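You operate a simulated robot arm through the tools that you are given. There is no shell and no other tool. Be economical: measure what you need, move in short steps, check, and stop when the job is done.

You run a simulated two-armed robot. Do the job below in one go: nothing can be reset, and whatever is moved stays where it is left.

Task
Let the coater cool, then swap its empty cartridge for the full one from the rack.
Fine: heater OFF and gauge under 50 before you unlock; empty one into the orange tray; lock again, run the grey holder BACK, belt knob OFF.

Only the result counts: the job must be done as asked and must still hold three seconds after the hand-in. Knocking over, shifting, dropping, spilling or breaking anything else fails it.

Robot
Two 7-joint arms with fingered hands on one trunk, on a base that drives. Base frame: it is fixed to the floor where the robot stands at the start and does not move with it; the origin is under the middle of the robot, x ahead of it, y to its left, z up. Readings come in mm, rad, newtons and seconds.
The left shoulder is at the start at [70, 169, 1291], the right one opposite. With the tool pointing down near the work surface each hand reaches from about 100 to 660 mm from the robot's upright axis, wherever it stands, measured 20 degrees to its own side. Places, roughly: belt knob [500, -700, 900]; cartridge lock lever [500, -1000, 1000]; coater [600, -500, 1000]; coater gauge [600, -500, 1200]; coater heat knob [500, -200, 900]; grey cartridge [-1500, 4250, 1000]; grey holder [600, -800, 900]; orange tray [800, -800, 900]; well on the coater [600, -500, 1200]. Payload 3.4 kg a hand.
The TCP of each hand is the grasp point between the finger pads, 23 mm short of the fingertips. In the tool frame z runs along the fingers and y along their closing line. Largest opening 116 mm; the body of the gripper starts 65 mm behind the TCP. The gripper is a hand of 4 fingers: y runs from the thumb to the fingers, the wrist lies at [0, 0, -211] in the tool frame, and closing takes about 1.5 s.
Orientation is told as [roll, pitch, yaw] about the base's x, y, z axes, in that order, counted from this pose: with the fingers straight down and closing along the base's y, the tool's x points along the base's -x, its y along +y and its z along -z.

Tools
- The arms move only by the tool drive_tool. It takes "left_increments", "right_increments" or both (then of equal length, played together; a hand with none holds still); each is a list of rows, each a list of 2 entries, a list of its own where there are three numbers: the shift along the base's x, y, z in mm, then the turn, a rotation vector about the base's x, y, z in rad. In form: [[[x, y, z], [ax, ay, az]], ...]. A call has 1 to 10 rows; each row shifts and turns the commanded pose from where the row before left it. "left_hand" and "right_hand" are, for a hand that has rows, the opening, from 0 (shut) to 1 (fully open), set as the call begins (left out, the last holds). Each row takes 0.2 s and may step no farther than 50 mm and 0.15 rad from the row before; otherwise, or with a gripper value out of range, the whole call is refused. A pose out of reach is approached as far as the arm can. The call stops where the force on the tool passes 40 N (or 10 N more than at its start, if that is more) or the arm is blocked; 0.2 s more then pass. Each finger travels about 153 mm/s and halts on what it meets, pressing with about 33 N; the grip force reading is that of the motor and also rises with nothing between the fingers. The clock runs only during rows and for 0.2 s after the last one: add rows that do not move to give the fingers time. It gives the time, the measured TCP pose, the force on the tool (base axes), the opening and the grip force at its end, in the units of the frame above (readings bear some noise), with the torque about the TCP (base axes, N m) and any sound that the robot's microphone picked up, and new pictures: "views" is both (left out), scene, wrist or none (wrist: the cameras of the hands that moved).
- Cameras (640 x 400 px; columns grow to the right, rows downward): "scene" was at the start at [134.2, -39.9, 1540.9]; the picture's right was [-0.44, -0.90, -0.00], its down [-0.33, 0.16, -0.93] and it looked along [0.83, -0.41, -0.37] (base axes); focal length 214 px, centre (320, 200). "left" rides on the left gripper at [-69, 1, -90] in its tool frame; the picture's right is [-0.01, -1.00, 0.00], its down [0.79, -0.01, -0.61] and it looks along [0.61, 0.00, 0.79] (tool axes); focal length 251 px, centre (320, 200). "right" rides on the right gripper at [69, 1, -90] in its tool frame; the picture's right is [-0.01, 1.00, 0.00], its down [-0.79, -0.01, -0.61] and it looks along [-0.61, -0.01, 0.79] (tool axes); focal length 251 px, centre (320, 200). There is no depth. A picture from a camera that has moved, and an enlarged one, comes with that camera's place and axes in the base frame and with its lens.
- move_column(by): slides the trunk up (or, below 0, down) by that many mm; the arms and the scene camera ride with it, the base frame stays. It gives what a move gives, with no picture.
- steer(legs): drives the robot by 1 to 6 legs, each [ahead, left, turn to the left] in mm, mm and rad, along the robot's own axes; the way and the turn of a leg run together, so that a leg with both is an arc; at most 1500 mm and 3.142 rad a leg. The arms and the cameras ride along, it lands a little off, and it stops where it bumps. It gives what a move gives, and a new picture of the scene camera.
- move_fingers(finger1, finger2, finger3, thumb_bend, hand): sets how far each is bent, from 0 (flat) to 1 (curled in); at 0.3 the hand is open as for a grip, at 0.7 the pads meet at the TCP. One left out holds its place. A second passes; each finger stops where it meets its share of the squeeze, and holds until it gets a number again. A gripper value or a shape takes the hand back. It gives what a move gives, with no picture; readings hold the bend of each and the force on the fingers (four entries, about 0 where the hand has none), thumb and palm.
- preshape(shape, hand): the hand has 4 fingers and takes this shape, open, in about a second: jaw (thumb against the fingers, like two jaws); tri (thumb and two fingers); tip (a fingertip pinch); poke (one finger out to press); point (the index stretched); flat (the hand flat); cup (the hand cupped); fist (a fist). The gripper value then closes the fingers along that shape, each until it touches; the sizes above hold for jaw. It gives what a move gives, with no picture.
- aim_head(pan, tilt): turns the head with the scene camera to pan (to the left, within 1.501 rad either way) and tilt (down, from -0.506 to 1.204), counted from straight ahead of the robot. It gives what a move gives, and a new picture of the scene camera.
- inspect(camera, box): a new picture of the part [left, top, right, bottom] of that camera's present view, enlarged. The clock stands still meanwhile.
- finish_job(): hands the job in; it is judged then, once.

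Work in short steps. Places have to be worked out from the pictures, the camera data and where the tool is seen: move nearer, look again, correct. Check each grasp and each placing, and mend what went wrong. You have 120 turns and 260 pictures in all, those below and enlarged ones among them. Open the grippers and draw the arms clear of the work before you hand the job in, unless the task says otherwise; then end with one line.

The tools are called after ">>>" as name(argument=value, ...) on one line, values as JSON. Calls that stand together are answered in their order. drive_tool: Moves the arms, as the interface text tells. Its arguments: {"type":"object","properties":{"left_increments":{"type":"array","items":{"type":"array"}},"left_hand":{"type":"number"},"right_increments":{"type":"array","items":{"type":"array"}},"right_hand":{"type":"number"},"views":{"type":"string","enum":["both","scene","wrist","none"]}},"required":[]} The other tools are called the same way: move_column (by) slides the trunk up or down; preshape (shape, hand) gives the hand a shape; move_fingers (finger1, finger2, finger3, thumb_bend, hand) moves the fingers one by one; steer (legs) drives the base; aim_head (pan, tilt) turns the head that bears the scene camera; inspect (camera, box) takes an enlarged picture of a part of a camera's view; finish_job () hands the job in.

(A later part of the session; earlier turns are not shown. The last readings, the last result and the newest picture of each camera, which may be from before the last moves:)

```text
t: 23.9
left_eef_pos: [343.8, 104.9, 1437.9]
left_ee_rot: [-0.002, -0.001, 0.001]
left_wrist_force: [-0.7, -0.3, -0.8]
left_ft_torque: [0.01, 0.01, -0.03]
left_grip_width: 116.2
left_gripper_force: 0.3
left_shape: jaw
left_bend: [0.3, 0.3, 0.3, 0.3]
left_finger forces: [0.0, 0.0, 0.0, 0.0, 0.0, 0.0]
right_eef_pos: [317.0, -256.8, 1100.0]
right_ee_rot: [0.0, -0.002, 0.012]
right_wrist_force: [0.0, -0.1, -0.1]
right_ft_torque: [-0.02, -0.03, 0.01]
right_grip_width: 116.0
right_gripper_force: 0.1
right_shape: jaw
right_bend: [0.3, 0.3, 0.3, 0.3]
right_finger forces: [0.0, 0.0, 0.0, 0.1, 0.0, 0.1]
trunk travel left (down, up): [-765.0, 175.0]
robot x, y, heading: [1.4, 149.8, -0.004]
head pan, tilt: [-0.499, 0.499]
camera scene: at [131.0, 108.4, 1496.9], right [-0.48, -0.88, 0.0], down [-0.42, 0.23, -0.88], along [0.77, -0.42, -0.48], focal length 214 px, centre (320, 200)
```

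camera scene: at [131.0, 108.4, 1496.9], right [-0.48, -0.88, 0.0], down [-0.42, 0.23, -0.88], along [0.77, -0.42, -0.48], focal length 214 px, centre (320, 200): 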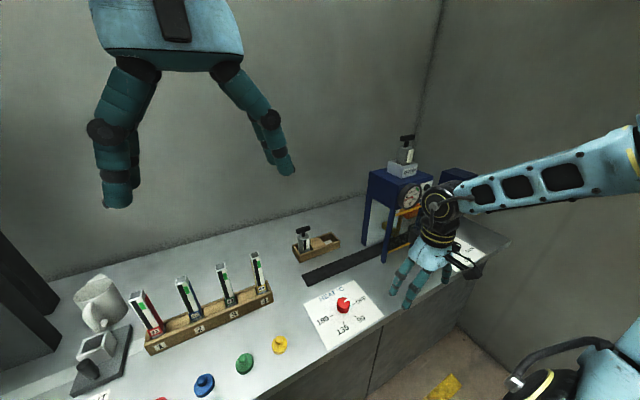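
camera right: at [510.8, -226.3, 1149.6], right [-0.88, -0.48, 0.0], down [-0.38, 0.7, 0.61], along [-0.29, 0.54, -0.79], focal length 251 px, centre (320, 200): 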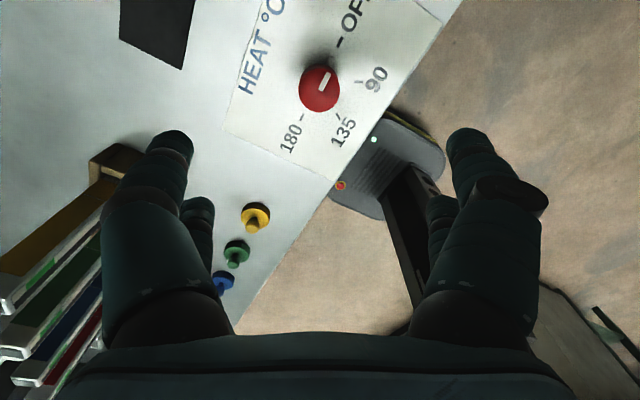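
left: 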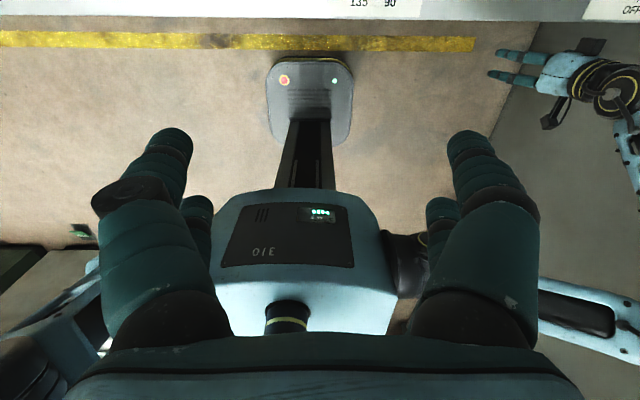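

The right wall is at about y≈-1170, so I approach carefully: drive 450 mm right.

>>> steer(legs=[[0, -450, 0]])

>>> inspect(camera="scene", box=[240, 80, 640, 330])

```text
t: 26.7
left_eef_pos: [342.4, -340.8, 1437.1]
left_ee_rot: [-0.005, -0.002, -0.003]
left_wrist_force: [-0.2, 1.4, 0.0]
left_ft_torque: [0.0, -0.02, -0.01]
left_grip_width: 115.9
left_gripper_force: 0.1
left_shape: jaw
left_bend: [0.3, 0.3, 0.3, 0.3]
left_finger forces: [0.0, 0.0, 0.1, 0.1, 0.1, 0.0]
right_eef_pos: [314.3, -706.2, 1101.5]
right_ee_rot: [0.001, -0.003, 0.007]
right_wrist_force: [-0.8, -0.3, -0.4]
right_ft_torque: [-0.02, 0.0, -0.01]
right_grip_width: 115.8
right_gripper_force: 0.0
right_shape: jaw
right_bend: [0.3, 0.3, 0.3, 0.3]
right_finger forces: [0.0, 0.0, 0.0, 0.0, 0.0, 0.0]
trunk travel left (down, up): [-765.0, 175.0]
robot x, y, heading: [-1.5, -295.6, -0.003]
head pan, tilt: [-0.499, 0.499]
camera scene: at [129.3, -337.7, 1497.0], right [-0.48, -0.88, 0.0], down [-0.42, 0.23, -0.88], along [0.77, -0.42, -0.48], focal length 214 px, centre (320, 200)
```

scene: 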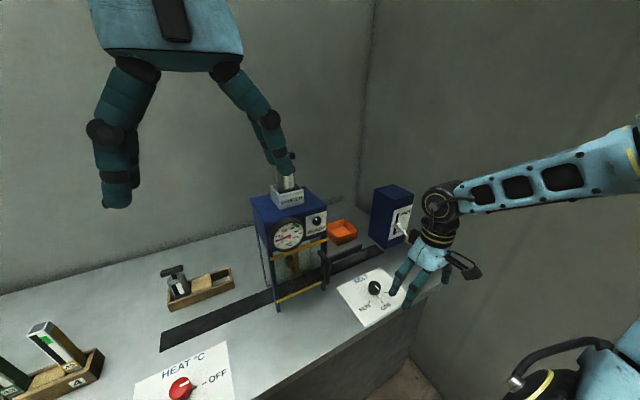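

```text
1.60 times, centred on (440, 205) of scene
camera zoom: at [129.3, -337.7, 1497.0], right [-0.48, -0.88, 0.0], down [-0.42, 0.23, -0.88], along [0.77, -0.42, -0.48], focal length 343 px, centre (128, 192)
```

zoom: 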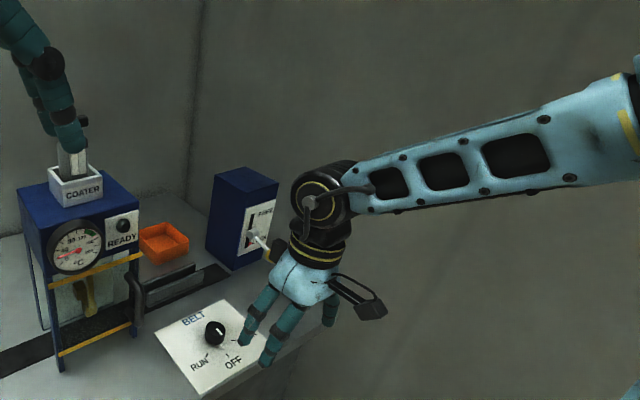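

I enlarge the gauge, lock lever and belt knob.

>>> inspect(camera="scene", box=[250, 150, 340, 310])

>>> inspect(camera="scene", box=[310, 180, 430, 330])

```text
2.50 times, centred on (295, 230) of scene
camera zoom: at [129.3, -337.7, 1497.0], right [-0.48, -0.88, 0.0], down [-0.42, 0.23, -0.88], along [0.77, -0.42, -0.48], focal length 536 px, centre (382, 125)
```

zoom: 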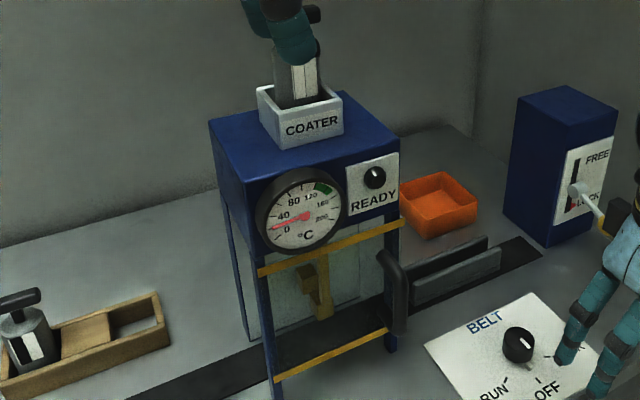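

```text
2.67 times, centred on (370, 255) of scene
camera zoom: at [129.3, -337.7, 1497.0], right [-0.48, -0.88, 0.0], down [-0.42, 0.23, -0.88], along [0.77, -0.42, -0.48], focal length 572 px, centre (187, 53)
```

zoom: 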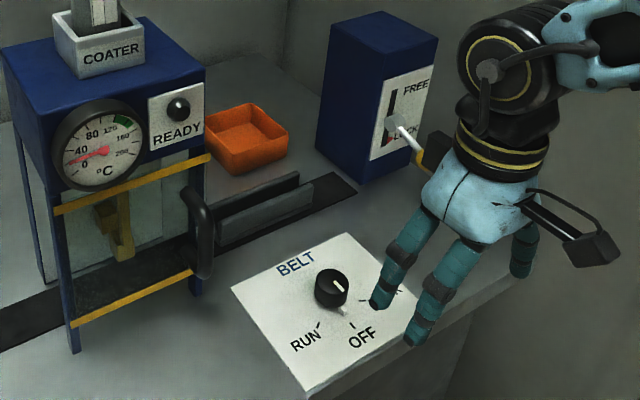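

Enlarging the gauge further.

>>> inspect(camera="scene", box=[268, 215, 308, 255])

>>> inspect(camera="scene", box=[385, 195, 420, 250])

>>> inspect(camera="scene", box=[150, 250, 250, 320])

```text
10.00 times, centred on (288, 235) of scene
camera zoom: at [129.3, -337.7, 1497.0], right [-0.48, -0.88, 0.0], down [-0.42, 0.23, -0.88], along [0.77, -0.42, -0.48], focal length 2145 px, centre (640, -150)
```

zoom: 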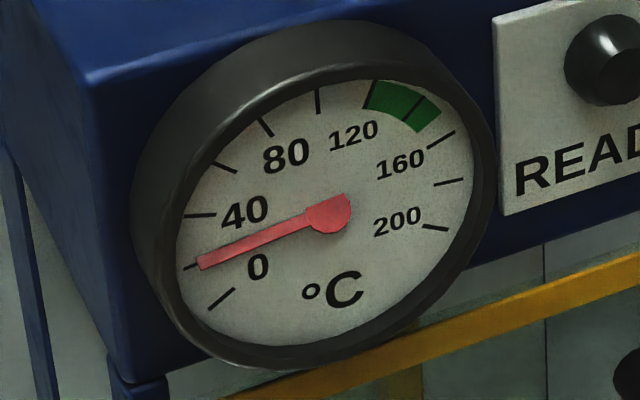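

```text
7.27 times, centred on (402, 222) of scene
camera zoom: at [129.3, -337.7, 1497.0], right [-0.48, -0.88, 0.0], down [-0.42, 0.23, -0.88], along [0.77, -0.42, -0.48], focal length 1560 px, centre (-280, 36)
```

zoom: 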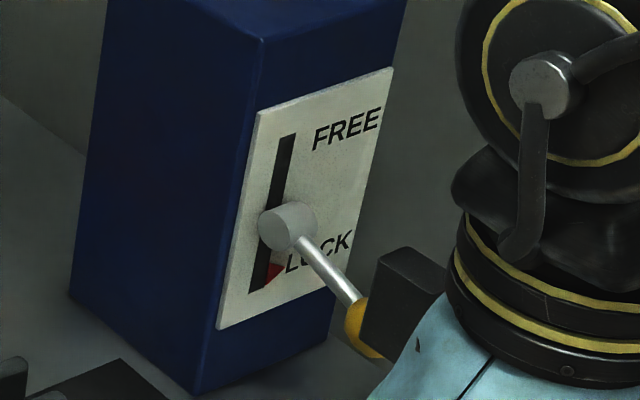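

```text
5.71 times, centred on (200, 285) of scene
camera zoom: at [129.3, -337.7, 1497.0], right [-0.48, -0.88, 0.0], down [-0.42, 0.23, -0.88], along [0.77, -0.42, -0.48], focal length 1226 px, centre (1006, -286)
```

zoom: 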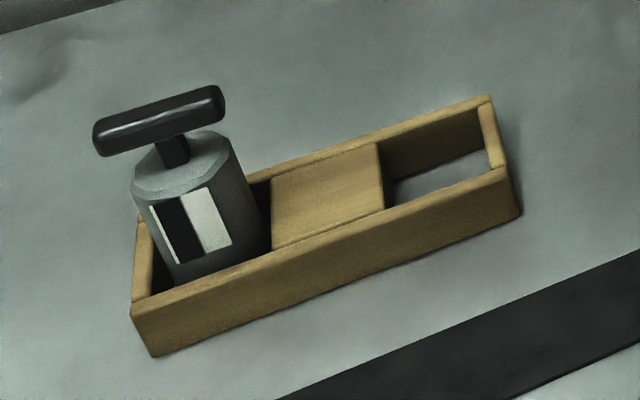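

Gauge reads about 20 °C, heater OFF – safe to unlock. Lever ball is at about (517, -921, 988), hub z≈1016. To reach it with the right arm without the elbow touching the wall, I turn the base right by 0.75 rad.

>>> steer(legs=[[0, 0, -0.75]])

>>> aim_head(pan=0.0, tilt=0.45)

```text
t: 29.0
left_eef_pos: [218.7, -564.3, 1436.7]
left_ee_rot: [-0.002, 0.001, -0.755]
left_wrist_force: [-0.3, 0.2, -0.2]
left_ft_torque: [0.02, 0.0, 0.0]
left_grip_width: 115.9
left_gripper_force: 0.0
left_shape: jaw
left_bend: [0.3, 0.3, 0.3, 0.3]
left_finger forces: [0.0, 0.0, 0.1, 0.1, 0.0, 0.1]
right_eef_pos: [-49.3, -811.0, 1099.7]
right_ee_rot: [0.0, -0.004, -0.743]
right_wrist_force: [0.0, -0.2, -0.1]
right_ft_torque: [-0.03, -0.03, 0.01]
right_grip_width: 116.1
right_gripper_force: 0.0
right_shape: jaw
right_bend: [0.3, 0.3, 0.3, 0.3]
right_finger forces: [0.1, 0.1, 0.0, 0.0, 0.1, 0.0]
trunk travel left (down, up): [-765.0, 175.0]
robot x, y, heading: [-1.0, -299.5, -0.757]
head pan, tilt: [-0.499, 0.499]
camera scene: at [64.6, -416.0, 1497.0], right [-0.95, -0.31, 0.0], down [-0.15, 0.45, -0.88], along [0.27, -0.83, -0.48], focal length 214 px, centre (320, 200)
```

scene: 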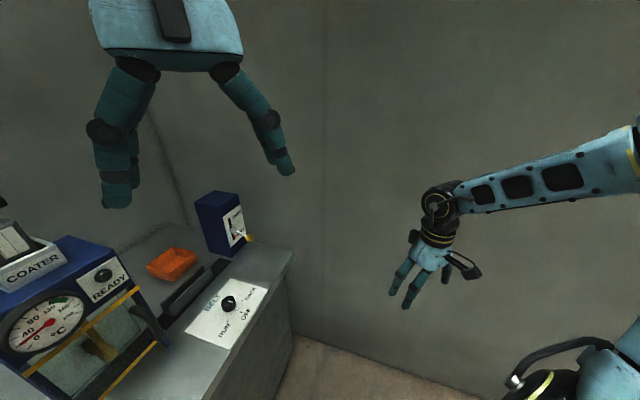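

```text
t: 30.0
left_eef_pos: [218.5, -566.4, 1437.8]
left_ee_rot: [-0.002, 0.0, -0.755]
left_wrist_force: [0.0, 0.0, -0.2]
left_ft_torque: [0.0, -0.01, -0.01]
left_grip_width: 116.1
left_gripper_force: 0.0
left_shape: jaw
left_bend: [0.3, 0.3, 0.3, 0.3]
left_finger forces: [0.0, 0.1, 0.0, 0.0, 0.0, 0.1]
right_eef_pos: [-48.5, -811.7, 1099.4]
right_ee_rot: [0.001, -0.003, -0.744]
right_wrist_force: [0.0, -0.1, 0.5]
right_ft_torque: [-0.01, -0.02, -0.01]
right_grip_width: 115.8
right_gripper_force: 0.1
right_shape: jaw
right_bend: [0.3, 0.3, 0.3, 0.3]
right_finger forces: [0.0, 0.0, 0.0, 0.1, 0.0, 0.0]
trunk travel left (down, up): [-765.0, 175.0]
robot x, y, heading: [-5.7, -299.8, -0.765]
head pan, tilt: [0.0, 0.45]
camera scene: at [102.6, -392.8, 1501.4], right [-0.69, -0.73, 0.0], down [-0.32, 0.3, -0.9], along [0.66, -0.62, -0.44], focal length 214 px, centre (320, 200)
```

scene: 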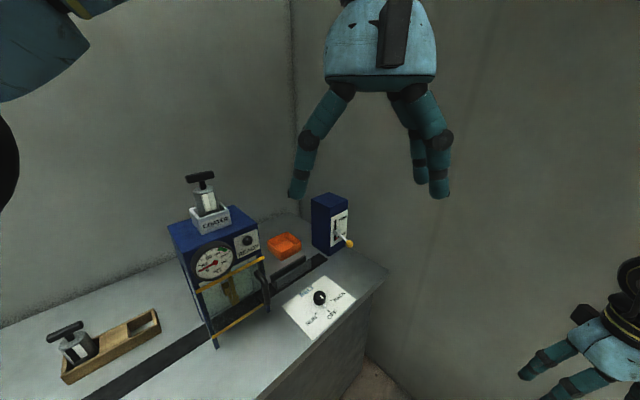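

Coater handle triangulates to (641, -513, 1329); rack cartridge handle ≈(763, -165, 989). I now drive diagonally to about (55, -490).

>>> steer(legs=[[176, -101, 0]])

```text
t: 31.6
left_eef_pos: [276.6, -757.1, 1439.2]
left_ee_rot: [-0.003, -0.003, -0.755]
left_wrist_force: [-0.6, 1.1, 0.3]
left_ft_torque: [-0.01, -0.05, 0.02]
left_grip_width: 115.9
left_gripper_force: 0.1
left_shape: jaw
left_bend: [0.3, 0.3, 0.3, 0.3]
left_finger forces: [0.0, 0.1, 0.0, 0.0, 0.0, 0.0]
right_eef_pos: [9.6, -1005.6, 1101.3]
right_ee_rot: [-0.002, -0.007, -0.744]
right_wrist_force: [-0.1, -0.7, 0.5]
right_ft_torque: [-0.02, 0.01, 0.02]
right_grip_width: 116.1
right_gripper_force: 0.1
right_shape: jaw
right_bend: [0.3, 0.3, 0.3, 0.3]
right_finger forces: [0.1, 0.0, 0.0, 0.0, 0.1, 0.0]
trunk travel left (down, up): [-765.0, 175.0]
robot x, y, heading: [58.4, -493.4, -0.755]
head pan, tilt: [0.0, 0.45]
camera scene: at [161.5, -584.0, 1501.8], right [-0.69, -0.73, 0.0], down [-0.32, 0.3, -0.9], along [0.66, -0.62, -0.43], focal length 214 px, centre (320, 200)
```

scene: 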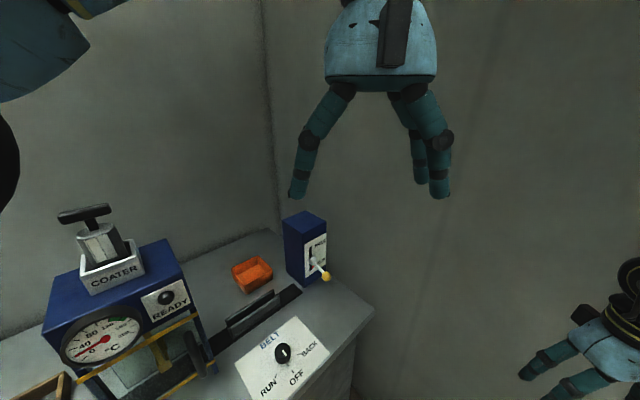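

The lever ball is at about (512, -930, 1000). I bring the right hand in front of it at z≈1100, turning to yaw 0.

>>> drive_tool(right_increments=[[[44, 8, 0], [0, 0, 0.075]], [[44, 8, 0], [0, 0, 0.075]], [[44, 8, 0], [0, 0, 0.075]], [[44, 8, 0], [0, 0, 0.075]], [[44, 8, 0], [0, 0, 0.075]], [[44, 8, 0], [0, 0, 0.075]], [[44, 8, 0], [0, 0, 0.075]], [[44, 8, 0], [0, 0, 0.075]], [[44, 8, 0], [0, 0, 0.075]], [[34, 3, 0], [0, 0, 0.07]]])

```text
t: 33.8
left_eef_pos: [279.3, -761.7, 1436.4]
left_ee_rot: [-0.003, 0.0, -0.754]
left_wrist_force: [0.2, -0.6, 0.0]
left_ft_torque: [0.0, 0.02, 0.02]
left_grip_width: 115.8
left_gripper_force: 0.1
left_shape: jaw
left_bend: [0.3, 0.3, 0.3, 0.3]
left_finger forces: [0.1, 0.1, 0.0, 0.0, 0.0, 0.0]
right_eef_pos: [330.3, -938.3, 1110.6]
right_ee_rot: [0.001, -0.004, 0.002]
right_wrist_force: [-0.3, -0.2, 0.7]
right_ft_torque: [-0.01, -0.01, -0.01]
right_grip_width: 115.8
right_gripper_force: 0.0
right_shape: jaw
right_bend: [0.3, 0.3, 0.3, 0.3]
right_finger forces: [0.0, 0.0, 0.0, 0.0, 0.1, 0.1]
right hand out of reach, approached as far as the arm can: row 8, 9, 10
trunk travel left (down, up): [-765.0, 175.0]
robot x, y, heading: [56.7, -492.9, -0.755]
head pan, tilt: [0.0, 0.45]
camera scene: at [163.4, -588.2, 1501.3], right [-0.69, -0.73, 0.0], down [-0.32, 0.3, -0.9], along [0.66, -0.62, -0.44], focal length 214 px, centre (320, 200)
camera right: at [261.2, -938.8, 1199.4], right [0.01, 1.0, 0.0], down [0.79, -0.01, 0.61], along [0.61, 0.0, -0.79], focal length 251 px, centre (320, 200)
```

scene: 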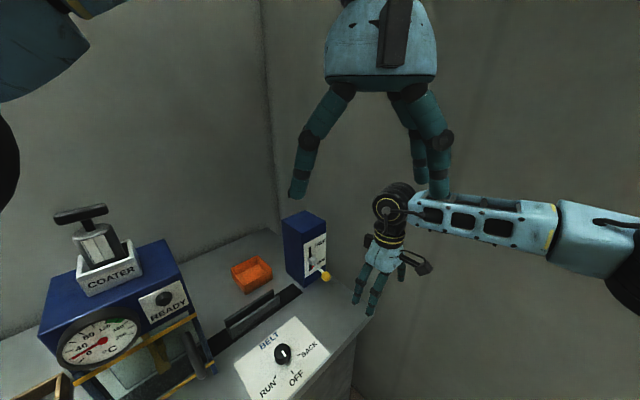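
right: 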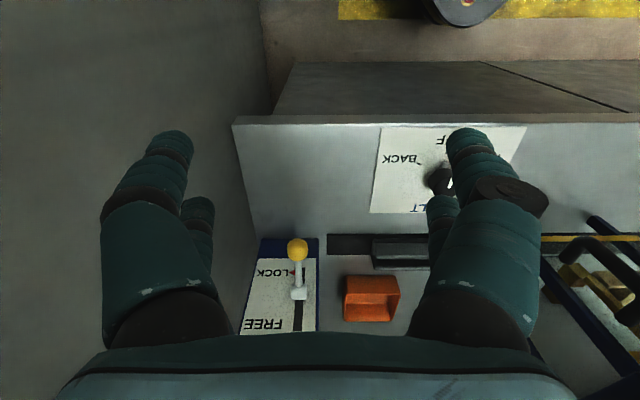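

The right arm stops short here although it should reach farther, so a joint limit is involved. I test whether a different hand yaw frees it.

>>> drive_tool(right_increments=[[[0, 0, 0], [0, 0, 0.15]], [[0, 0, 0], [0, 0, 0.15]], [[0, 0, 0], [0, 0, 0.15]], [[0, 0, 0], [0, 0, 0.15]], [[0, 0, 0], [0, 0, 0.15]], [[30, 0, 0], [0, 0, 0]], [[30, 0, 0], [0, 0, 0]]], views="none")

>>> drive_tool(right_increments=[[[0, 0, -40], [0, 0, 0]], [[0, 0, -40], [0, 0, 0]], [[30, 0, 0], [0, 0, 0]], [[30, 0, 0], [0, 0, 0]]], views="none")

```text
t: 35.4
left_eef_pos: [277.7, -760.6, 1438.0]
left_ee_rot: [-0.002, -0.001, -0.753]
left_wrist_force: [0.1, -0.2, -0.1]
left_ft_torque: [0.01, 0.01, -0.01]
left_grip_width: 116.1
left_gripper_force: 0.1
left_shape: jaw
left_bend: [0.3, 0.3, 0.3, 0.3]
left_finger forces: [0.0, 0.0, 0.0, 0.1, 0.0, 0.0]
right_eef_pos: [329.4, -939.3, 1110.5]
right_ee_rot: [0.0, -0.004, 0.753]
right_wrist_force: [0.2, -0.6, -0.5]
right_ft_torque: [-0.04, 0.0, 0.01]
right_grip_width: 116.3
right_gripper_force: 0.0
right_shape: jaw
right_bend: [0.3, 0.3, 0.3, 0.3]
right_finger forces: [0.0, 0.0, 0.1, 0.0, 0.0, 0.1]
right hand out of reach, approached as far as the arm can: row 6, 7
trunk travel left (down, up): [-765.0, 175.0]
robot x, y, heading: [59.2, -489.6, -0.755]
head pan, tilt: [0.0, 0.45]
```

```text
t: 36.4
left_eef_pos: [279.0, -760.5, 1437.2]
left_ee_rot: [-0.003, -0.002, -0.754]
left_wrist_force: [0.1, 0.5, 0.4]
left_ft_torque: [-0.01, 0.01, 0.03]
left_grip_width: 116.1
left_gripper_force: 0.0
left_shape: jaw
left_bend: [0.3, 0.3, 0.3, 0.3]
left_finger forces: [0.1, 0.1, 0.1, 0.0, 0.1, 0.0]
right_eef_pos: [318.6, -943.3, 1050.5]
right_ee_rot: [0.001, -0.006, 0.752]
right_wrist_force: [0.0, -0.3, 0.4]
right_ft_torque: [0.0, -0.03, -0.01]
right_grip_width: 115.7
right_gripper_force: 0.1
right_shape: jaw
right_bend: [0.3, 0.3, 0.3, 0.3]
right_finger forces: [0.1, 0.0, 0.0, 0.0, 0.1, 0.0]
right hand out of reach, approached as far as the arm can: row 1, 2, 3, 4
trunk travel left (down, up): [-765.0, 175.0]
robot x, y, heading: [60.4, -492.0, -0.757]
head pan, tilt: [0.0, 0.45]
```

Yaw isn't the cause; reach grows with hand height relative to the shoulder. I raise the hand 200 mm and lower the trunk correspondingly.

>>> drive_tool(right_increments=[[[0, 0, 50], [0, 0, -0.15]], [[0, 0, 50], [0, 0, -0.15]], [[0, 0, 50], [0, 0, -0.15]], [[0, 0, 50], [0, 0, -0.15]], [[0, 0, 50], [0, 0, -0.15]]], views="none")

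>>> move_column(by=-200)

>>> drive_tool(right_increments=[[[40, 0, 0], [0, 0, 0]], [[40, 0, 0], [0, 0, 0]], [[35, 0, 0], [0, 0, 0]]])

```text
t: 37.6
left_eef_pos: [277.3, -760.4, 1438.2]
left_ee_rot: [-0.002, -0.003, -0.753]
left_wrist_force: [-0.6, 0.0, -0.4]
left_ft_torque: [0.02, -0.02, 0.03]
left_grip_width: 115.7
left_gripper_force: 0.1
left_shape: jaw
left_bend: [0.3, 0.3, 0.3, 0.3]
left_finger forces: [0.1, 0.0, 0.0, 0.1, 0.0, 0.0]
right_eef_pos: [294.3, -950.5, 1292.3]
right_ee_rot: [0.001, -0.007, -0.002]
right_wrist_force: [0.1, 0.8, -0.4]
right_ft_torque: [-0.01, 0.0, 0.02]
right_grip_width: 115.8
right_gripper_force: 0.0
right_shape: jaw
right_bend: [0.3, 0.3, 0.3, 0.3]
right_finger forces: [0.0, 0.0, 0.1, 0.1, 0.0, 0.0]
right hand out of reach, approached as far as the arm can: row 4, 5
trunk travel left (down, up): [-765.0, 175.0]
robot x, y, heading: [59.8, -493.1, -0.753]
head pan, tilt: [0.0, 0.45]
```

```text
t: 39.8
left_eef_pos: [279.3, -759.8, 1236.9]
left_ee_rot: [-0.002, -0.002, -0.753]
left_wrist_force: [0.0, -0.5, 0.0]
left_ft_torque: [0.02, 0.03, 0.0]
left_grip_width: 115.8
left_gripper_force: 0.0
left_shape: jaw
left_bend: [0.3, 0.3, 0.3, 0.3]
left_finger forces: [0.0, 0.0, 0.0, 0.0, 0.0, 0.1]
right_eef_pos: [296.4, -952.3, 1089.8]
right_ee_rot: [0.0, -0.004, 0.002]
right_wrist_force: [0.6, 0.7, 0.7]
right_ft_torque: [-0.01, -0.01, 0.04]
right_grip_width: 115.7
right_gripper_force: 0.0
right_shape: jaw
right_bend: [0.3, 0.3, 0.3, 0.3]
right_finger forces: [0.1, 0.1, 0.0, 0.0, 0.0, 0.0]
trunk travel left (down, up): [-565.0, 375.0]
robot x, y, heading: [60.4, -491.5, -0.756]
head pan, tilt: [0.0, 0.45]
```

```text
t: 40.6
left_eef_pos: [278.2, -759.8, 1237.5]
left_ee_rot: [-0.003, 0.0, -0.755]
left_wrist_force: [-0.3, -0.5, 0.0]
left_ft_torque: [0.01, 0.03, 0.05]
left_grip_width: 116.1
left_gripper_force: 0.0
left_shape: jaw
left_bend: [0.3, 0.3, 0.3, 0.3]
left_finger forces: [0.0, 0.1, 0.0, 0.1, 0.1, 0.0]
right_eef_pos: [296.0, -951.1, 1089.2]
right_ee_rot: [0.0, -0.006, 0.002]
right_wrist_force: [0.7, 0.0, 0.0]
right_ft_torque: [-0.02, 0.04, -0.01]
right_grip_width: 116.0
right_gripper_force: 0.1
right_shape: jaw
right_bend: [0.3, 0.3, 0.3, 0.3]
right_finger forces: [0.0, 0.1, 0.0, 0.0, 0.0, 0.0]
right hand out of reach, approached as far as the arm can: row 1, 2, 3
trunk travel left (down, up): [-565.0, 375.0]
robot x, y, heading: [56.5, -490.5, -0.75]
head pan, tilt: [0.0, 0.45]
camera scene: at [162.6, -587.6, 1301.4], right [-0.69, -0.73, 0.0], down [-0.32, 0.3, -0.9], along [0.66, -0.62, -0.44], focal length 214 px, centre (320, 200)
camera right: at [226.9, -951.3, 1179.6], right [0.01, 1.0, 0.0], down [0.79, -0.01, 0.61], along [0.61, 0.0, -0.79], focal length 251 px, centre (320, 200)
```

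scene: 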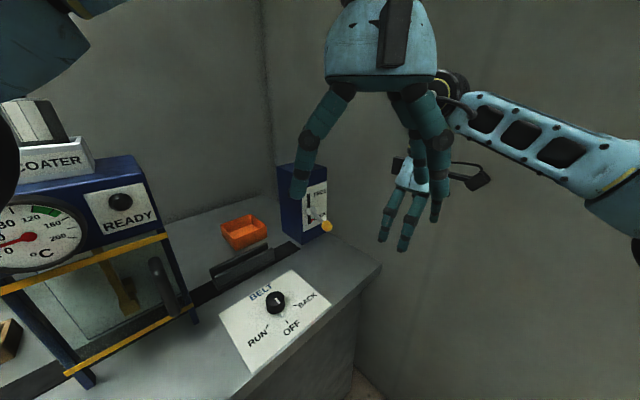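
right: 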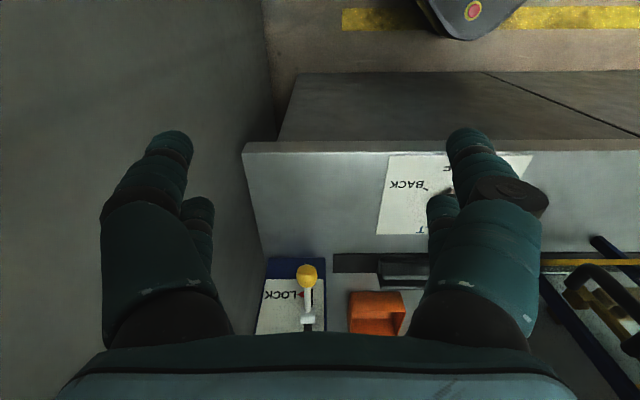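

Higher hand also retracts, so the limit depends on the inward direction/posture. I raise the trunk fully and lower the hand relative to the shoulder to test reach in that posture.

>>> move_column(by=370)

>>> drive_tool(right_increments=[[[-20, -5, -45], [0, 0, 0]], [[-20, -5, -45], [0, 0, 0]], [[-20, 0, -45], [0, 0, 0]], [[-10, 0, -45], [0, 0, 0]], [[0, 0, -45], [0, 0, 0]], [[0, 0, -45], [0, 0, 0]], [[0, 0, -45], [0, 0, 0]], [[0, 0, -45], [0, 0, 0]], [[0, 0, -40], [0, 0, 0]]], views="scene")

```text
t: 44.1
left_eef_pos: [278.5, -760.6, 1607.2]
left_ee_rot: [-0.001, 0.0, -0.753]
left_wrist_force: [-0.3, 0.2, 0.3]
left_ft_torque: [0.02, -0.01, 0.0]
left_grip_width: 116.2
left_gripper_force: 0.1
left_shape: jaw
left_bend: [0.3, 0.3, 0.3, 0.3]
left_finger forces: [0.0, 0.1, 0.1, 0.0, 0.1, 0.0]
right_eef_pos: [295.7, -950.6, 1461.1]
right_ee_rot: [0.002, -0.006, 0.002]
right_wrist_force: [-1.0, 0.4, 0.6]
right_ft_torque: [-0.02, 0.0, -0.01]
right_grip_width: 116.1
right_gripper_force: 0.1
right_shape: jaw
right_bend: [0.3, 0.3, 0.3, 0.3]
right_finger forces: [0.0, 0.1, 0.1, 0.0, 0.0, 0.0]
trunk travel left (down, up): [-935.0, 5.0]
robot x, y, heading: [60.3, -490.6, -0.754]
head pan, tilt: [0.0, 0.45]
```

```text
t: 46.1
left_eef_pos: [278.8, -760.7, 1606.8]
left_ee_rot: [-0.002, 0.0, -0.753]
left_wrist_force: [0.0, 0.5, 0.1]
left_ft_torque: [-0.02, 0.01, 0.02]
left_grip_width: 115.6
left_gripper_force: 0.0
left_shape: jaw
left_bend: [0.3, 0.3, 0.3, 0.3]
left_finger forces: [0.1, 0.0, 0.1, 0.0, 0.1, 0.0]
right_eef_pos: [224.4, -963.5, 1061.7]
right_ee_rot: [0.0, -0.005, 0.001]
right_wrist_force: [0.5, 0.3, -0.3]
right_ft_torque: [0.0, 0.03, 0.0]
right_grip_width: 116.0
right_gripper_force: 0.0
right_shape: jaw
right_bend: [0.3, 0.3, 0.3, 0.3]
right_finger forces: [0.1, 0.0, 0.1, 0.0, 0.0, 0.0]
right hand out of reach, approached as far as the arm can: row 9
trunk travel left (down, up): [-935.0, 5.0]
robot x, y, heading: [55.7, -491.3, -0.753]
head pan, tilt: [0.0, 0.45]
camera scene: at [163.3, -588.5, 1671.4], right [-0.69, -0.73, 0.0], down [-0.32, 0.3, -0.9], along [0.66, -0.62, -0.44], focal length 214 px, centre (320, 200)
```

scene: 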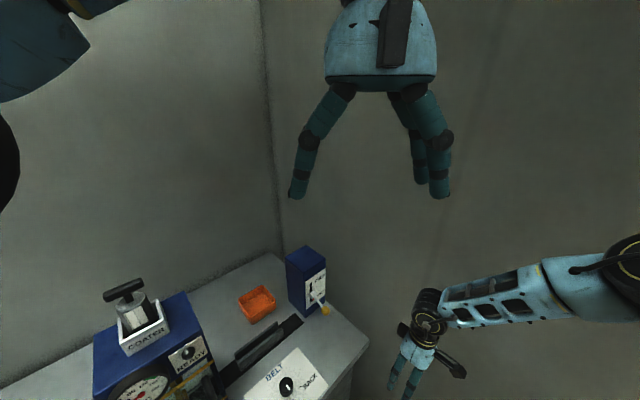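

The arm seems stuck in one elbow branch. I fold the hand in close to the body and then extend again along the right-forward line to see if it re-branches.

>>> drive_tool(right_increments=[[[-8, 40, 0], [0, 0, 0]], [[-8, 40, 0], [0, 0, 0]], [[-8, 40, 0], [0, 0, 0]], [[-8, 40, -10], [0, 0, 0]], [[-8, 40, -10], [0, 0, 0]], [[-8, 40, -20], [0, 0, 0]], [[0, 0, -40], [0, 0, 0]], [[0, 0, -40], [0, 0, 0]]], views="scene")

>>> drive_tool(right_increments=[[[18, -36, 0], [0, 0, 0]], [[18, -36, 0], [0, 0, 0]], [[18, -36, 0], [0, 0, 0]], [[18, -36, 0], [0, 0, 0]], [[18, -36, 0], [0, 0, 0]], [[18, -36, 0], [0, 0, 0]], [[18, -36, 0], [0, 0, 0]]], views="scene")

```text
t: 47.9
left_eef_pos: [278.5, -762.4, 1607.4]
left_ee_rot: [-0.003, 0.0, -0.754]
left_wrist_force: [-0.5, 0.5, -0.2]
left_ft_torque: [0.02, -0.02, 0.0]
left_grip_width: 116.0
left_gripper_force: 0.1
left_shape: jaw
left_bend: [0.3, 0.3, 0.3, 0.3]
left_finger forces: [0.1, 0.0, 0.1, 0.0, 0.1, 0.1]
right_eef_pos: [115.3, -804.1, 1050.8]
right_ee_rot: [0.001, -0.005, 0.002]
right_wrist_force: [0.5, -0.4, 0.4]
right_ft_torque: [-0.02, 0.01, -0.01]
right_grip_width: 115.6
right_gripper_force: 0.1
right_shape: jaw
right_bend: [0.3, 0.3, 0.3, 0.3]
right_finger forces: [0.1, 0.0, 0.1, 0.1, 0.0, 0.1]
right hand out of reach, approached as far as the arm can: row 3, 4, 5, 6, 7, 8
trunk travel left (down, up): [-935.0, 5.0]
robot x, y, heading: [59.9, -491.4, -0.756]
head pan, tilt: [0.0, 0.45]
camera scene: at [162.4, -588.8, 1671.4], right [-0.69, -0.73, 0.0], down [-0.32, 0.3, -0.9], along [0.66, -0.62, -0.44], focal length 214 px, centre (320, 200)
```

scene: 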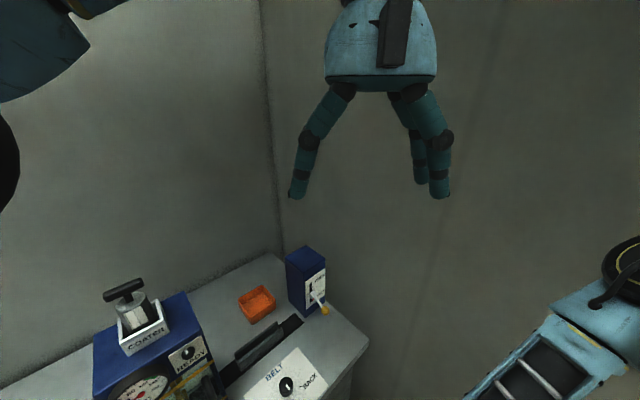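

```text
t: 49.5
left_eef_pos: [277.3, -762.1, 1607.0]
left_ee_rot: [-0.002, -0.004, -0.755]
left_wrist_force: [0.2, 0.9, 0.3]
left_ft_torque: [-0.02, -0.02, 0.03]
left_grip_width: 115.8
left_gripper_force: 0.0
left_shape: jaw
left_bend: [0.3, 0.3, 0.3, 0.3]
left_finger forces: [0.0, 0.0, 0.0, 0.0, 0.0, 0.1]
right_eef_pos: [220.5, -1049.3, 1075.1]
right_ee_rot: [-0.001, -0.008, 0.001]
right_wrist_force: [-0.1, -0.1, 0.0]
right_ft_torque: [-0.02, 0.02, 0.0]
right_grip_width: 116.2
right_gripper_force: 0.1
right_shape: jaw
right_bend: [0.3, 0.3, 0.3, 0.3]
right_finger forces: [0.0, 0.0, 0.1, 0.0, 0.0, 0.1]
right hand out of reach, approached as far as the arm can: row 6, 7
trunk travel left (down, up): [-935.0, 5.0]
robot x, y, heading: [57.6, -492.1, -0.755]
head pan, tilt: [0.0, 0.45]
camera scene: at [161.8, -588.1, 1671.5], right [-0.69, -0.73, 0.0], down [-0.32, 0.3, -0.9], along [0.66, -0.62, -0.44], focal length 214 px, centre (320, 200)
```

scene: 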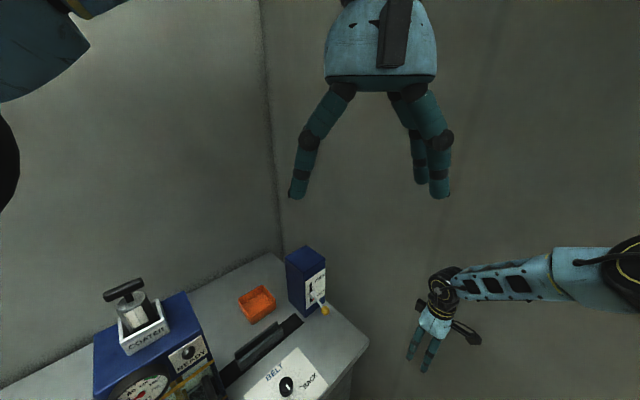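

The elbow stays pinned in the same raised place. I try to release it by taking the hand far out to the right side and low over the open floor.

>>> drive_tool(right_increments=[[[-40, 16, -10], [0, 0, 0]], [[-40, 16, -10], [0, 0, 0]], [[-40, 16, -10], [0, 0, 0]], [[-40, 16, -15], [0, 0, 0]], [[-40, 16, -20], [0, 0, 0]], [[-40, 16, -20], [0, 0, 0]], [[-40, 16, -20], [0, 0, 0]], [[-40, 16, -20], [0, 0, 0]], [[-40, 16, -20], [0, 0, 0]], [[-38, 16, -20], [0, 0, 0]]], views="none")

>>> drive_tool(right_increments=[[[0, 0, -45], [0, 0, 0]], [[0, 0, -45], [0, 0, 0]], [[0, 0, -45], [0, 0, 0]], [[0, 0, -45], [0, 0, 0]], [[0, 0, -45], [0, 0, 0]], [[0, 0, -45], [0, 0, 0]]], views="none")

>>> aim_head(pan=-1.2, tilt=0.6)

```text
t: 51.7
left_eef_pos: [275.2, -759.7, 1607.0]
left_ee_rot: [-0.001, -0.004, -0.754]
left_wrist_force: [-0.6, -0.1, -0.4]
left_ft_torque: [0.0, 0.0, 0.01]
left_grip_width: 116.2
left_gripper_force: 0.2
left_shape: jaw
left_bend: [0.3, 0.3, 0.3, 0.3]
left_finger forces: [0.0, 0.0, 0.0, 0.1, 0.0, 0.1]
right_eef_pos: [-180.6, -890.2, 908.2]
right_ee_rot: [0.0, -0.008, 0.001]
right_wrist_force: [0.3, 0.2, -0.3]
right_ft_torque: [-0.03, -0.03, -0.03]
right_grip_width: 115.7
right_gripper_force: 0.1
right_shape: jaw
right_bend: [0.3, 0.3, 0.3, 0.3]
right_finger forces: [0.1, 0.0, 0.1, 0.1, 0.0, 0.1]
trunk travel left (down, up): [-935.0, 5.0]
robot x, y, heading: [59.8, -495.7, -0.762]
head pan, tilt: [0.0, 0.45]
```

```text
t: 53.1
left_eef_pos: [280.2, -759.7, 1607.2]
left_ee_rot: [-0.003, -0.003, -0.754]
left_wrist_force: [0.0, 0.1, 0.0]
left_ft_torque: [-0.02, -0.02, -0.02]
left_grip_width: 116.1
left_gripper_force: 0.0
left_shape: jaw
left_bend: [0.3, 0.3, 0.3, 0.3]
left_finger forces: [0.1, 0.0, 0.0, 0.0, 0.1, 0.1]
right_eef_pos: [-171.1, -875.8, 676.1]
right_ee_rot: [0.001, -0.007, -0.001]
right_wrist_force: [-0.3, -0.4, 0.0]
right_ft_torque: [0.02, 0.0, -0.02]
right_grip_width: 115.8
right_gripper_force: 0.1
right_shape: jaw
right_bend: [0.3, 0.3, 0.3, 0.3]
right_finger forces: [0.0, 0.0, 0.1, 0.0, 0.1, 0.0]
right hand out of reach, approached as far as the arm can: row 6
trunk travel left (down, up): [-935.0, 5.0]
robot x, y, heading: [58.3, -492.2, -0.758]
head pan, tilt: [0.0, 0.45]
```

```text
t: 54.5
left_eef_pos: [278.2, -760.0, 1607.4]
left_ee_rot: [-0.001, -0.001, -0.754]
left_wrist_force: [0.2, 0.2, 1.1]
left_ft_torque: [0.0, 0.02, 0.02]
left_grip_width: 116.1
left_gripper_force: 0.0
left_shape: jaw
left_bend: [0.3, 0.3, 0.3, 0.3]
left_finger forces: [0.0, 0.0, 0.0, 0.0, 0.1, 0.1]
right_eef_pos: [-171.6, -875.0, 676.4]
right_ee_rot: [0.0, -0.006, 0.003]
right_wrist_force: [0.1, -0.2, -0.7]
right_ft_torque: [-0.02, -0.01, 0.0]
right_grip_width: 116.0
right_gripper_force: 0.1
right_shape: jaw
right_bend: [0.3, 0.3, 0.3, 0.3]
right_finger forces: [0.1, 0.1, 0.0, 0.0, 0.0, 0.0]
trunk travel left (down, up): [-935.0, 5.0]
robot x, y, heading: [57.0, -490.6, -0.756]
head pan, tilt: [-1.201, 0.6]
camera scene: at [62.5, -606.4, 1657.9], right [-0.93, 0.38, 0.0], down [0.21, 0.52, -0.83], along [-0.31, -0.76, -0.56], focal length 214 px, centre (320, 200)
```

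scene: 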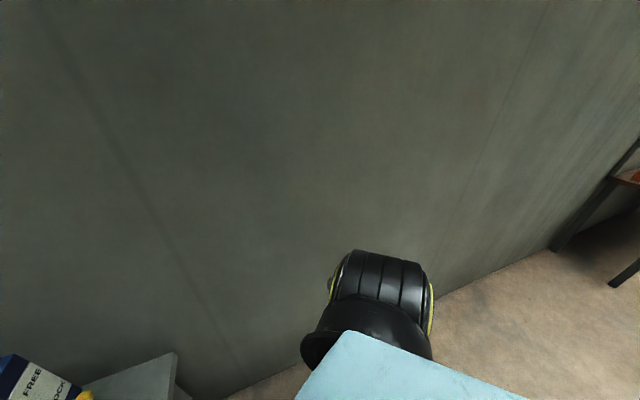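

The arm is now hanging elbow-down and nearly straight. I sweep it forward while keeping it extended so it stays in this branch.

>>> drive_tool(right_increments=[[[35, -28, 18], [0, 0, 0]], [[35, -28, 18], [0, 0, 0]], [[35, -28, 18], [0, 0, 0]], [[35, -28, 18], [0, 0, 0]], [[35, -28, 19], [0, 0, 0]]], views="none")

>>> drive_tool(right_increments=[[[41, -5, 21], [0, 0, 0]], [[41, -5, 21], [0, 0, 0]], [[41, -5, 21], [0, 0, 0]], [[41, -5, 21], [0, 0, 0]], [[41, -5, 22], [0, 0, 0]], [[41, -5, 22], [0, 0, 0]], [[40, -5, 22], [0, 0, 0]]], views="scene")

```text
t: 55.7
left_eef_pos: [279.4, -761.6, 1606.9]
left_ee_rot: [-0.002, 0.0, -0.753]
left_wrist_force: [0.3, -0.4, -0.6]
left_ft_torque: [0.04, 0.0, 0.02]
left_grip_width: 115.9
left_gripper_force: 0.1
left_shape: jaw
left_bend: [0.3, 0.3, 0.3, 0.3]
left_finger forces: [0.0, 0.0, 0.0, 0.1, 0.1, 0.1]
right_eef_pos: [3.9, -1015.9, 766.9]
right_ee_rot: [0.001, -0.002, 0.002]
right_wrist_force: [-1.5, 0.6, -0.3]
right_ft_torque: [0.03, 0.0, -0.04]
right_grip_width: 115.9
right_gripper_force: 0.0
right_shape: jaw
right_bend: [0.3, 0.3, 0.3, 0.3]
right_finger forces: [0.0, 0.1, 0.0, 0.1, 0.1, 0.0]
trunk travel left (down, up): [-935.0, 5.0]
robot x, y, heading: [57.7, -491.0, -0.754]
head pan, tilt: [-1.201, 0.6]
```

```text
t: 57.3
left_eef_pos: [280.7, -760.5, 1606.1]
left_ee_rot: [-0.003, 0.0, -0.754]
left_wrist_force: [-0.5, 0.4, -0.2]
left_ft_torque: [-0.01, 0.05, 0.03]
left_grip_width: 115.9
left_gripper_force: 0.1
left_shape: jaw
left_bend: [0.3, 0.3, 0.3, 0.3]
left_finger forces: [0.1, 0.1, 0.1, 0.1, 0.1, 0.0]
right_eef_pos: [292.0, -1051.7, 915.8]
right_ee_rot: [0.001, -0.004, 0.001]
right_wrist_force: [-0.4, 0.9, 1.0]
right_ft_torque: [0.01, 0.01, -0.01]
right_grip_width: 116.2
right_gripper_force: 0.0
right_shape: jaw
right_bend: [0.3, 0.3, 0.3, 0.3]
right_finger forces: [0.1, 0.0, 0.0, 0.0, 0.0, 0.1]
trunk travel left (down, up): [-935.0, 5.0]
robot x, y, heading: [61.7, -493.1, -0.758]
head pan, tilt: [-1.201, 0.6]
camera scene: at [64.9, -605.7, 1657.9], right [-0.93, 0.38, 0.0], down [0.21, 0.52, -0.83], along [-0.31, -0.76, -0.56], focal length 214 px, centre (320, 200)
```

scene: 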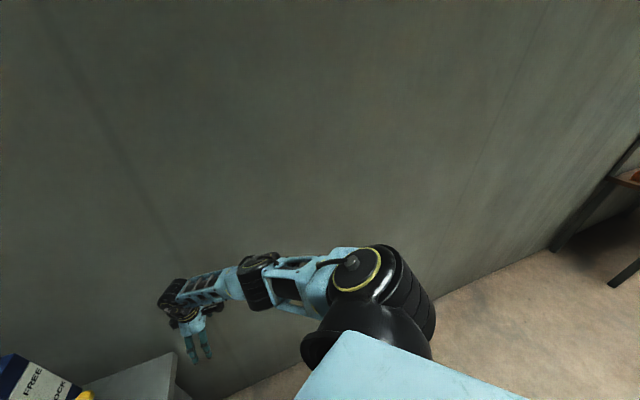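

The arm is now in a good extended branch. I raise the hand high, then turn the base to heading about -0.3 at (74, -597) so the lever lies at the right arm's best direction.

>>> drive_tool(right_increments=[[[0, 0, 48], [0, 0, 0]], [[0, 0, 48], [0, 0, 0]], [[0, 0, 48], [0, 0, 0]], [[0, 0, 48], [0, 0, 0]], [[0, 0, 48], [0, 0, 0]], [[0, 0, 48], [0, 0, 0]]], views="none")

>>> steer(legs=[[0, 0, 0.456]])

>>> aim_head(pan=-0.3, tilt=0.6)

```text
t: 58.7
left_eef_pos: [278.8, -760.2, 1606.8]
left_ee_rot: [-0.004, -0.002, -0.755]
left_wrist_force: [0.4, 0.4, -0.4]
left_ft_torque: [0.01, 0.04, -0.01]
left_grip_width: 116.0
left_gripper_force: 0.1
left_shape: jaw
left_bend: [0.3, 0.3, 0.3, 0.3]
left_finger forces: [0.1, 0.1, 0.0, 0.1, 0.0, 0.1]
right_eef_pos: [289.3, -1048.4, 1205.1]
right_ee_rot: [-0.001, -0.003, 0.002]
right_wrist_force: [-0.1, 0.0, -0.3]
right_ft_torque: [-0.03, 0.0, 0.01]
right_grip_width: 116.0
right_gripper_force: 0.0
right_shape: jaw
right_bend: [0.3, 0.3, 0.3, 0.3]
right_finger forces: [0.0, 0.1, 0.0, 0.1, 0.0, 0.0]
trunk travel left (down, up): [-935.0, 5.0]
robot x, y, heading: [62.9, -490.5, -0.757]
head pan, tilt: [-1.201, 0.6]
```

```text
t: 60.5
left_eef_pos: [373.8, -638.6, 1608.6]
left_ee_rot: [-0.003, -0.002, -0.303]
left_wrist_force: [-0.8, -0.2, 0.6]
left_ft_torque: [0.0, -0.02, 0.0]
left_grip_width: 116.0
left_gripper_force: 0.1
left_shape: jaw
left_bend: [0.3, 0.3, 0.3, 0.3]
left_finger forces: [0.0, 0.0, 0.1, 0.1, 0.0, 0.0]
right_eef_pos: [509.4, -895.0, 1204.8]
right_ee_rot: [0.003, -0.005, 0.454]
right_wrist_force: [0.0, -0.8, -0.4]
right_ft_torque: [0.01, -0.01, -0.03]
right_grip_width: 115.7
right_gripper_force: 0.0
right_shape: jaw
right_bend: [0.3, 0.3, 0.3, 0.3]
right_finger forces: [0.1, 0.0, 0.1, 0.0, 0.0, 0.0]
trunk travel left (down, up): [-935.0, 5.0]
robot x, y, heading: [61.1, -491.2, -0.304]
head pan, tilt: [-1.201, 0.6]
camera scene: at [111.9, -595.0, 1657.8], right [-1.0, -0.07, 0.0], down [-0.04, 0.56, -0.82], along [0.06, -0.82, -0.57], focal length 214 px, centre (320, 200)
```

scene: 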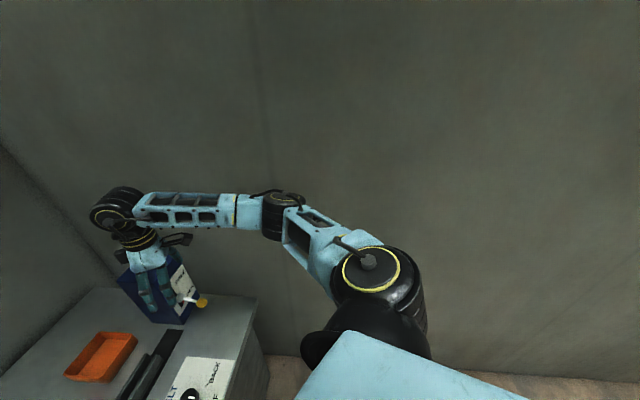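

```text
t: 61.6
left_eef_pos: [373.7, -637.1, 1607.3]
left_ee_rot: [-0.001, -0.003, -0.303]
left_wrist_force: [-0.3, -0.5, -0.2]
left_ft_torque: [0.03, -0.01, 0.01]
left_grip_width: 115.7
left_gripper_force: 0.0
left_shape: jaw
left_bend: [0.3, 0.3, 0.3, 0.3]
left_finger forces: [0.0, 0.0, 0.0, 0.0, 0.1, 0.0]
right_eef_pos: [511.1, -894.4, 1203.2]
right_ee_rot: [0.0, -0.006, 0.455]
right_wrist_force: [-0.6, -0.4, 0.6]
right_ft_torque: [0.01, -0.03, 0.01]
right_grip_width: 116.1
right_gripper_force: 0.0
right_shape: jaw
right_bend: [0.3, 0.3, 0.3, 0.3]
right_finger forces: [0.0, 0.0, 0.0, 0.0, 0.0, 0.1]
trunk travel left (down, up): [-935.0, 5.0]
robot x, y, heading: [57.3, -493.6, -0.301]
head pan, tilt: [-0.3, 0.6]
camera scene: at [179.6, -555.7, 1657.9], right [-0.57, -0.82, 0.0], down [-0.46, 0.32, -0.82], along [0.68, -0.47, -0.57], focal length 214 px, centre (320, 200)
```

scene: 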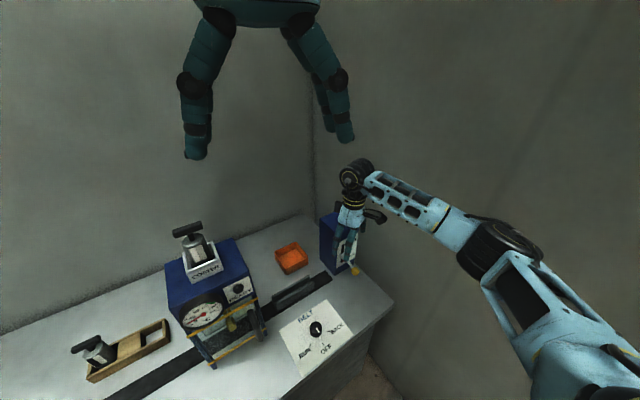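

The hand is already near the lever. I turn it to yaw 0, and step down and back a bit to look at the lever with the wrist camera.

>>> drive_tool(right_increments=[[[-12, -9, -15], [0, 0, -0.115]], [[-12, -9, -20], [0, 0, -0.115]], [[-12, -9, -30], [0, 0, -0.115]], [[-10, -8, -35], [0, 0, -0.11]]])

```text
t: 62.6
left_eef_pos: [373.5, -638.0, 1607.4]
left_ee_rot: [-0.001, -0.001, -0.303]
left_wrist_force: [0.4, 0.1, -0.7]
left_ft_torque: [0.0, 0.01, 0.01]
left_grip_width: 115.8
left_gripper_force: 0.0
left_shape: jaw
left_bend: [0.3, 0.3, 0.3, 0.3]
left_finger forces: [0.0, 0.1, 0.0, 0.0, 0.1, 0.1]
right_eef_pos: [464.3, -930.0, 1103.9]
right_ee_rot: [0.002, -0.004, -0.003]
right_wrist_force: [-0.1, -0.7, -0.3]
right_ft_torque: [-0.02, 0.0, 0.03]
right_grip_width: 115.8
right_gripper_force: 0.0
right_shape: jaw
right_bend: [0.3, 0.3, 0.3, 0.3]
right_finger forces: [0.0, 0.0, 0.0, 0.0, 0.0, 0.1]
trunk travel left (down, up): [-935.0, 5.0]
robot x, y, heading: [53.6, -493.0, -0.305]
head pan, tilt: [-0.3, 0.6]
camera scene: at [179.7, -556.1, 1657.9], right [-0.57, -0.82, 0.0], down [-0.47, 0.32, -0.82], along [0.68, -0.47, -0.57], focal length 214 px, centre (320, 200)
camera right: at [395.5, -929.3, 1193.4], right [0.01, 1.0, 0.0], down [0.79, -0.01, 0.61], along [0.61, -0.01, -0.79], focal length 251 px, centre (320, 200)
```

scene: 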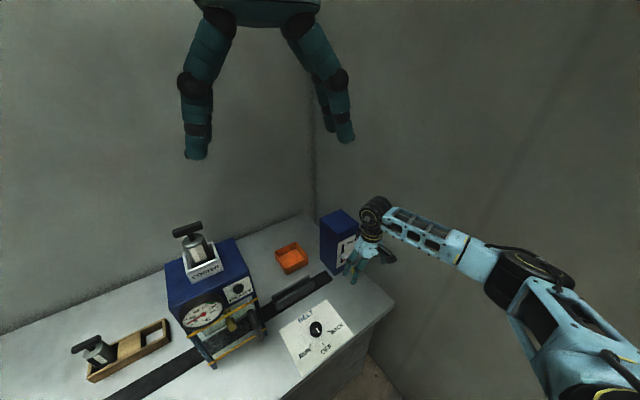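
right: 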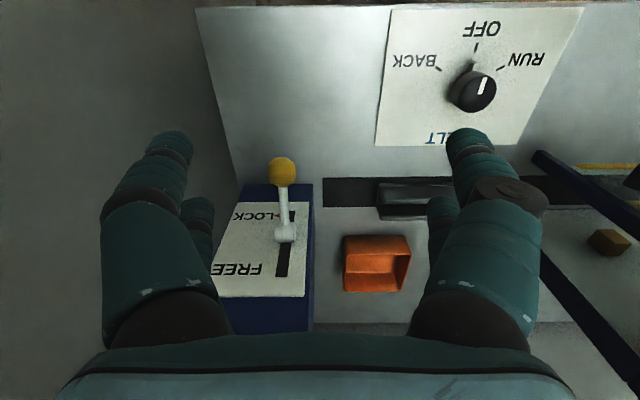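

Re-triangulated with the two wrist views: ball ≈(539, -971, 957), hub ≈(603, -973, 987). I lower the open hand around the ball, closing line along y.

>>> drive_tool(right_increments=[[[38, -20, 0], [0, 0, 0]], [[37, -21, 0], [0, 0, 0]], [[0, 0, -40], [0, 0, 0]], [[0, 0, -40], [0, 0, 0]]], views="wrist")

```text
t: 63.6
left_eef_pos: [374.4, -638.3, 1608.3]
left_ee_rot: [-0.002, 0.0, -0.303]
left_wrist_force: [-0.6, -0.8, 0.2]
left_ft_torque: [0.0, -0.02, -0.05]
left_grip_width: 115.7
left_gripper_force: 0.0
left_shape: jaw
left_bend: [0.3, 0.3, 0.3, 0.3]
left_finger forces: [0.1, 0.0, 0.1, 0.0, 0.1, 0.1]
right_eef_pos: [539.0, -970.1, 1023.6]
right_ee_rot: [-0.001, -0.005, -0.002]
right_wrist_force: [0.4, 0.3, 0.1]
right_ft_torque: [0.01, 0.02, 0.03]
right_grip_width: 116.3
right_gripper_force: 0.1
right_shape: jaw
right_bend: [0.3, 0.3, 0.3, 0.3]
right_finger forces: [0.0, 0.0, 0.0, 0.1, 0.0, 0.0]
trunk travel left (down, up): [-935.0, 5.0]
robot x, y, heading: [60.7, -490.0, -0.305]
head pan, tilt: [-0.3, 0.6]
camera right: at [470.4, -969.5, 1112.8], right [0.01, 1.0, 0.0], down [0.79, -0.01, 0.61], along [0.61, -0.01, -0.79], focal length 251 px, centre (320, 200)
```

right: 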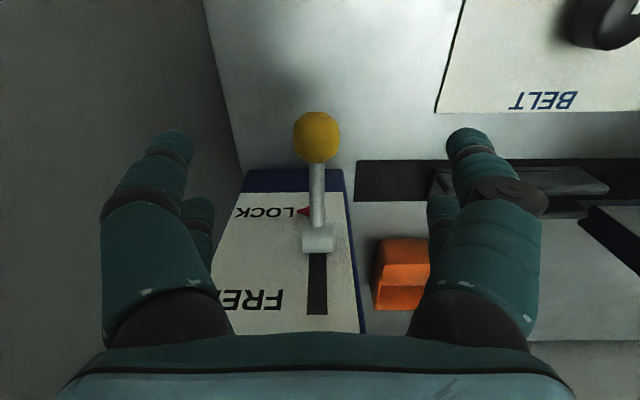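

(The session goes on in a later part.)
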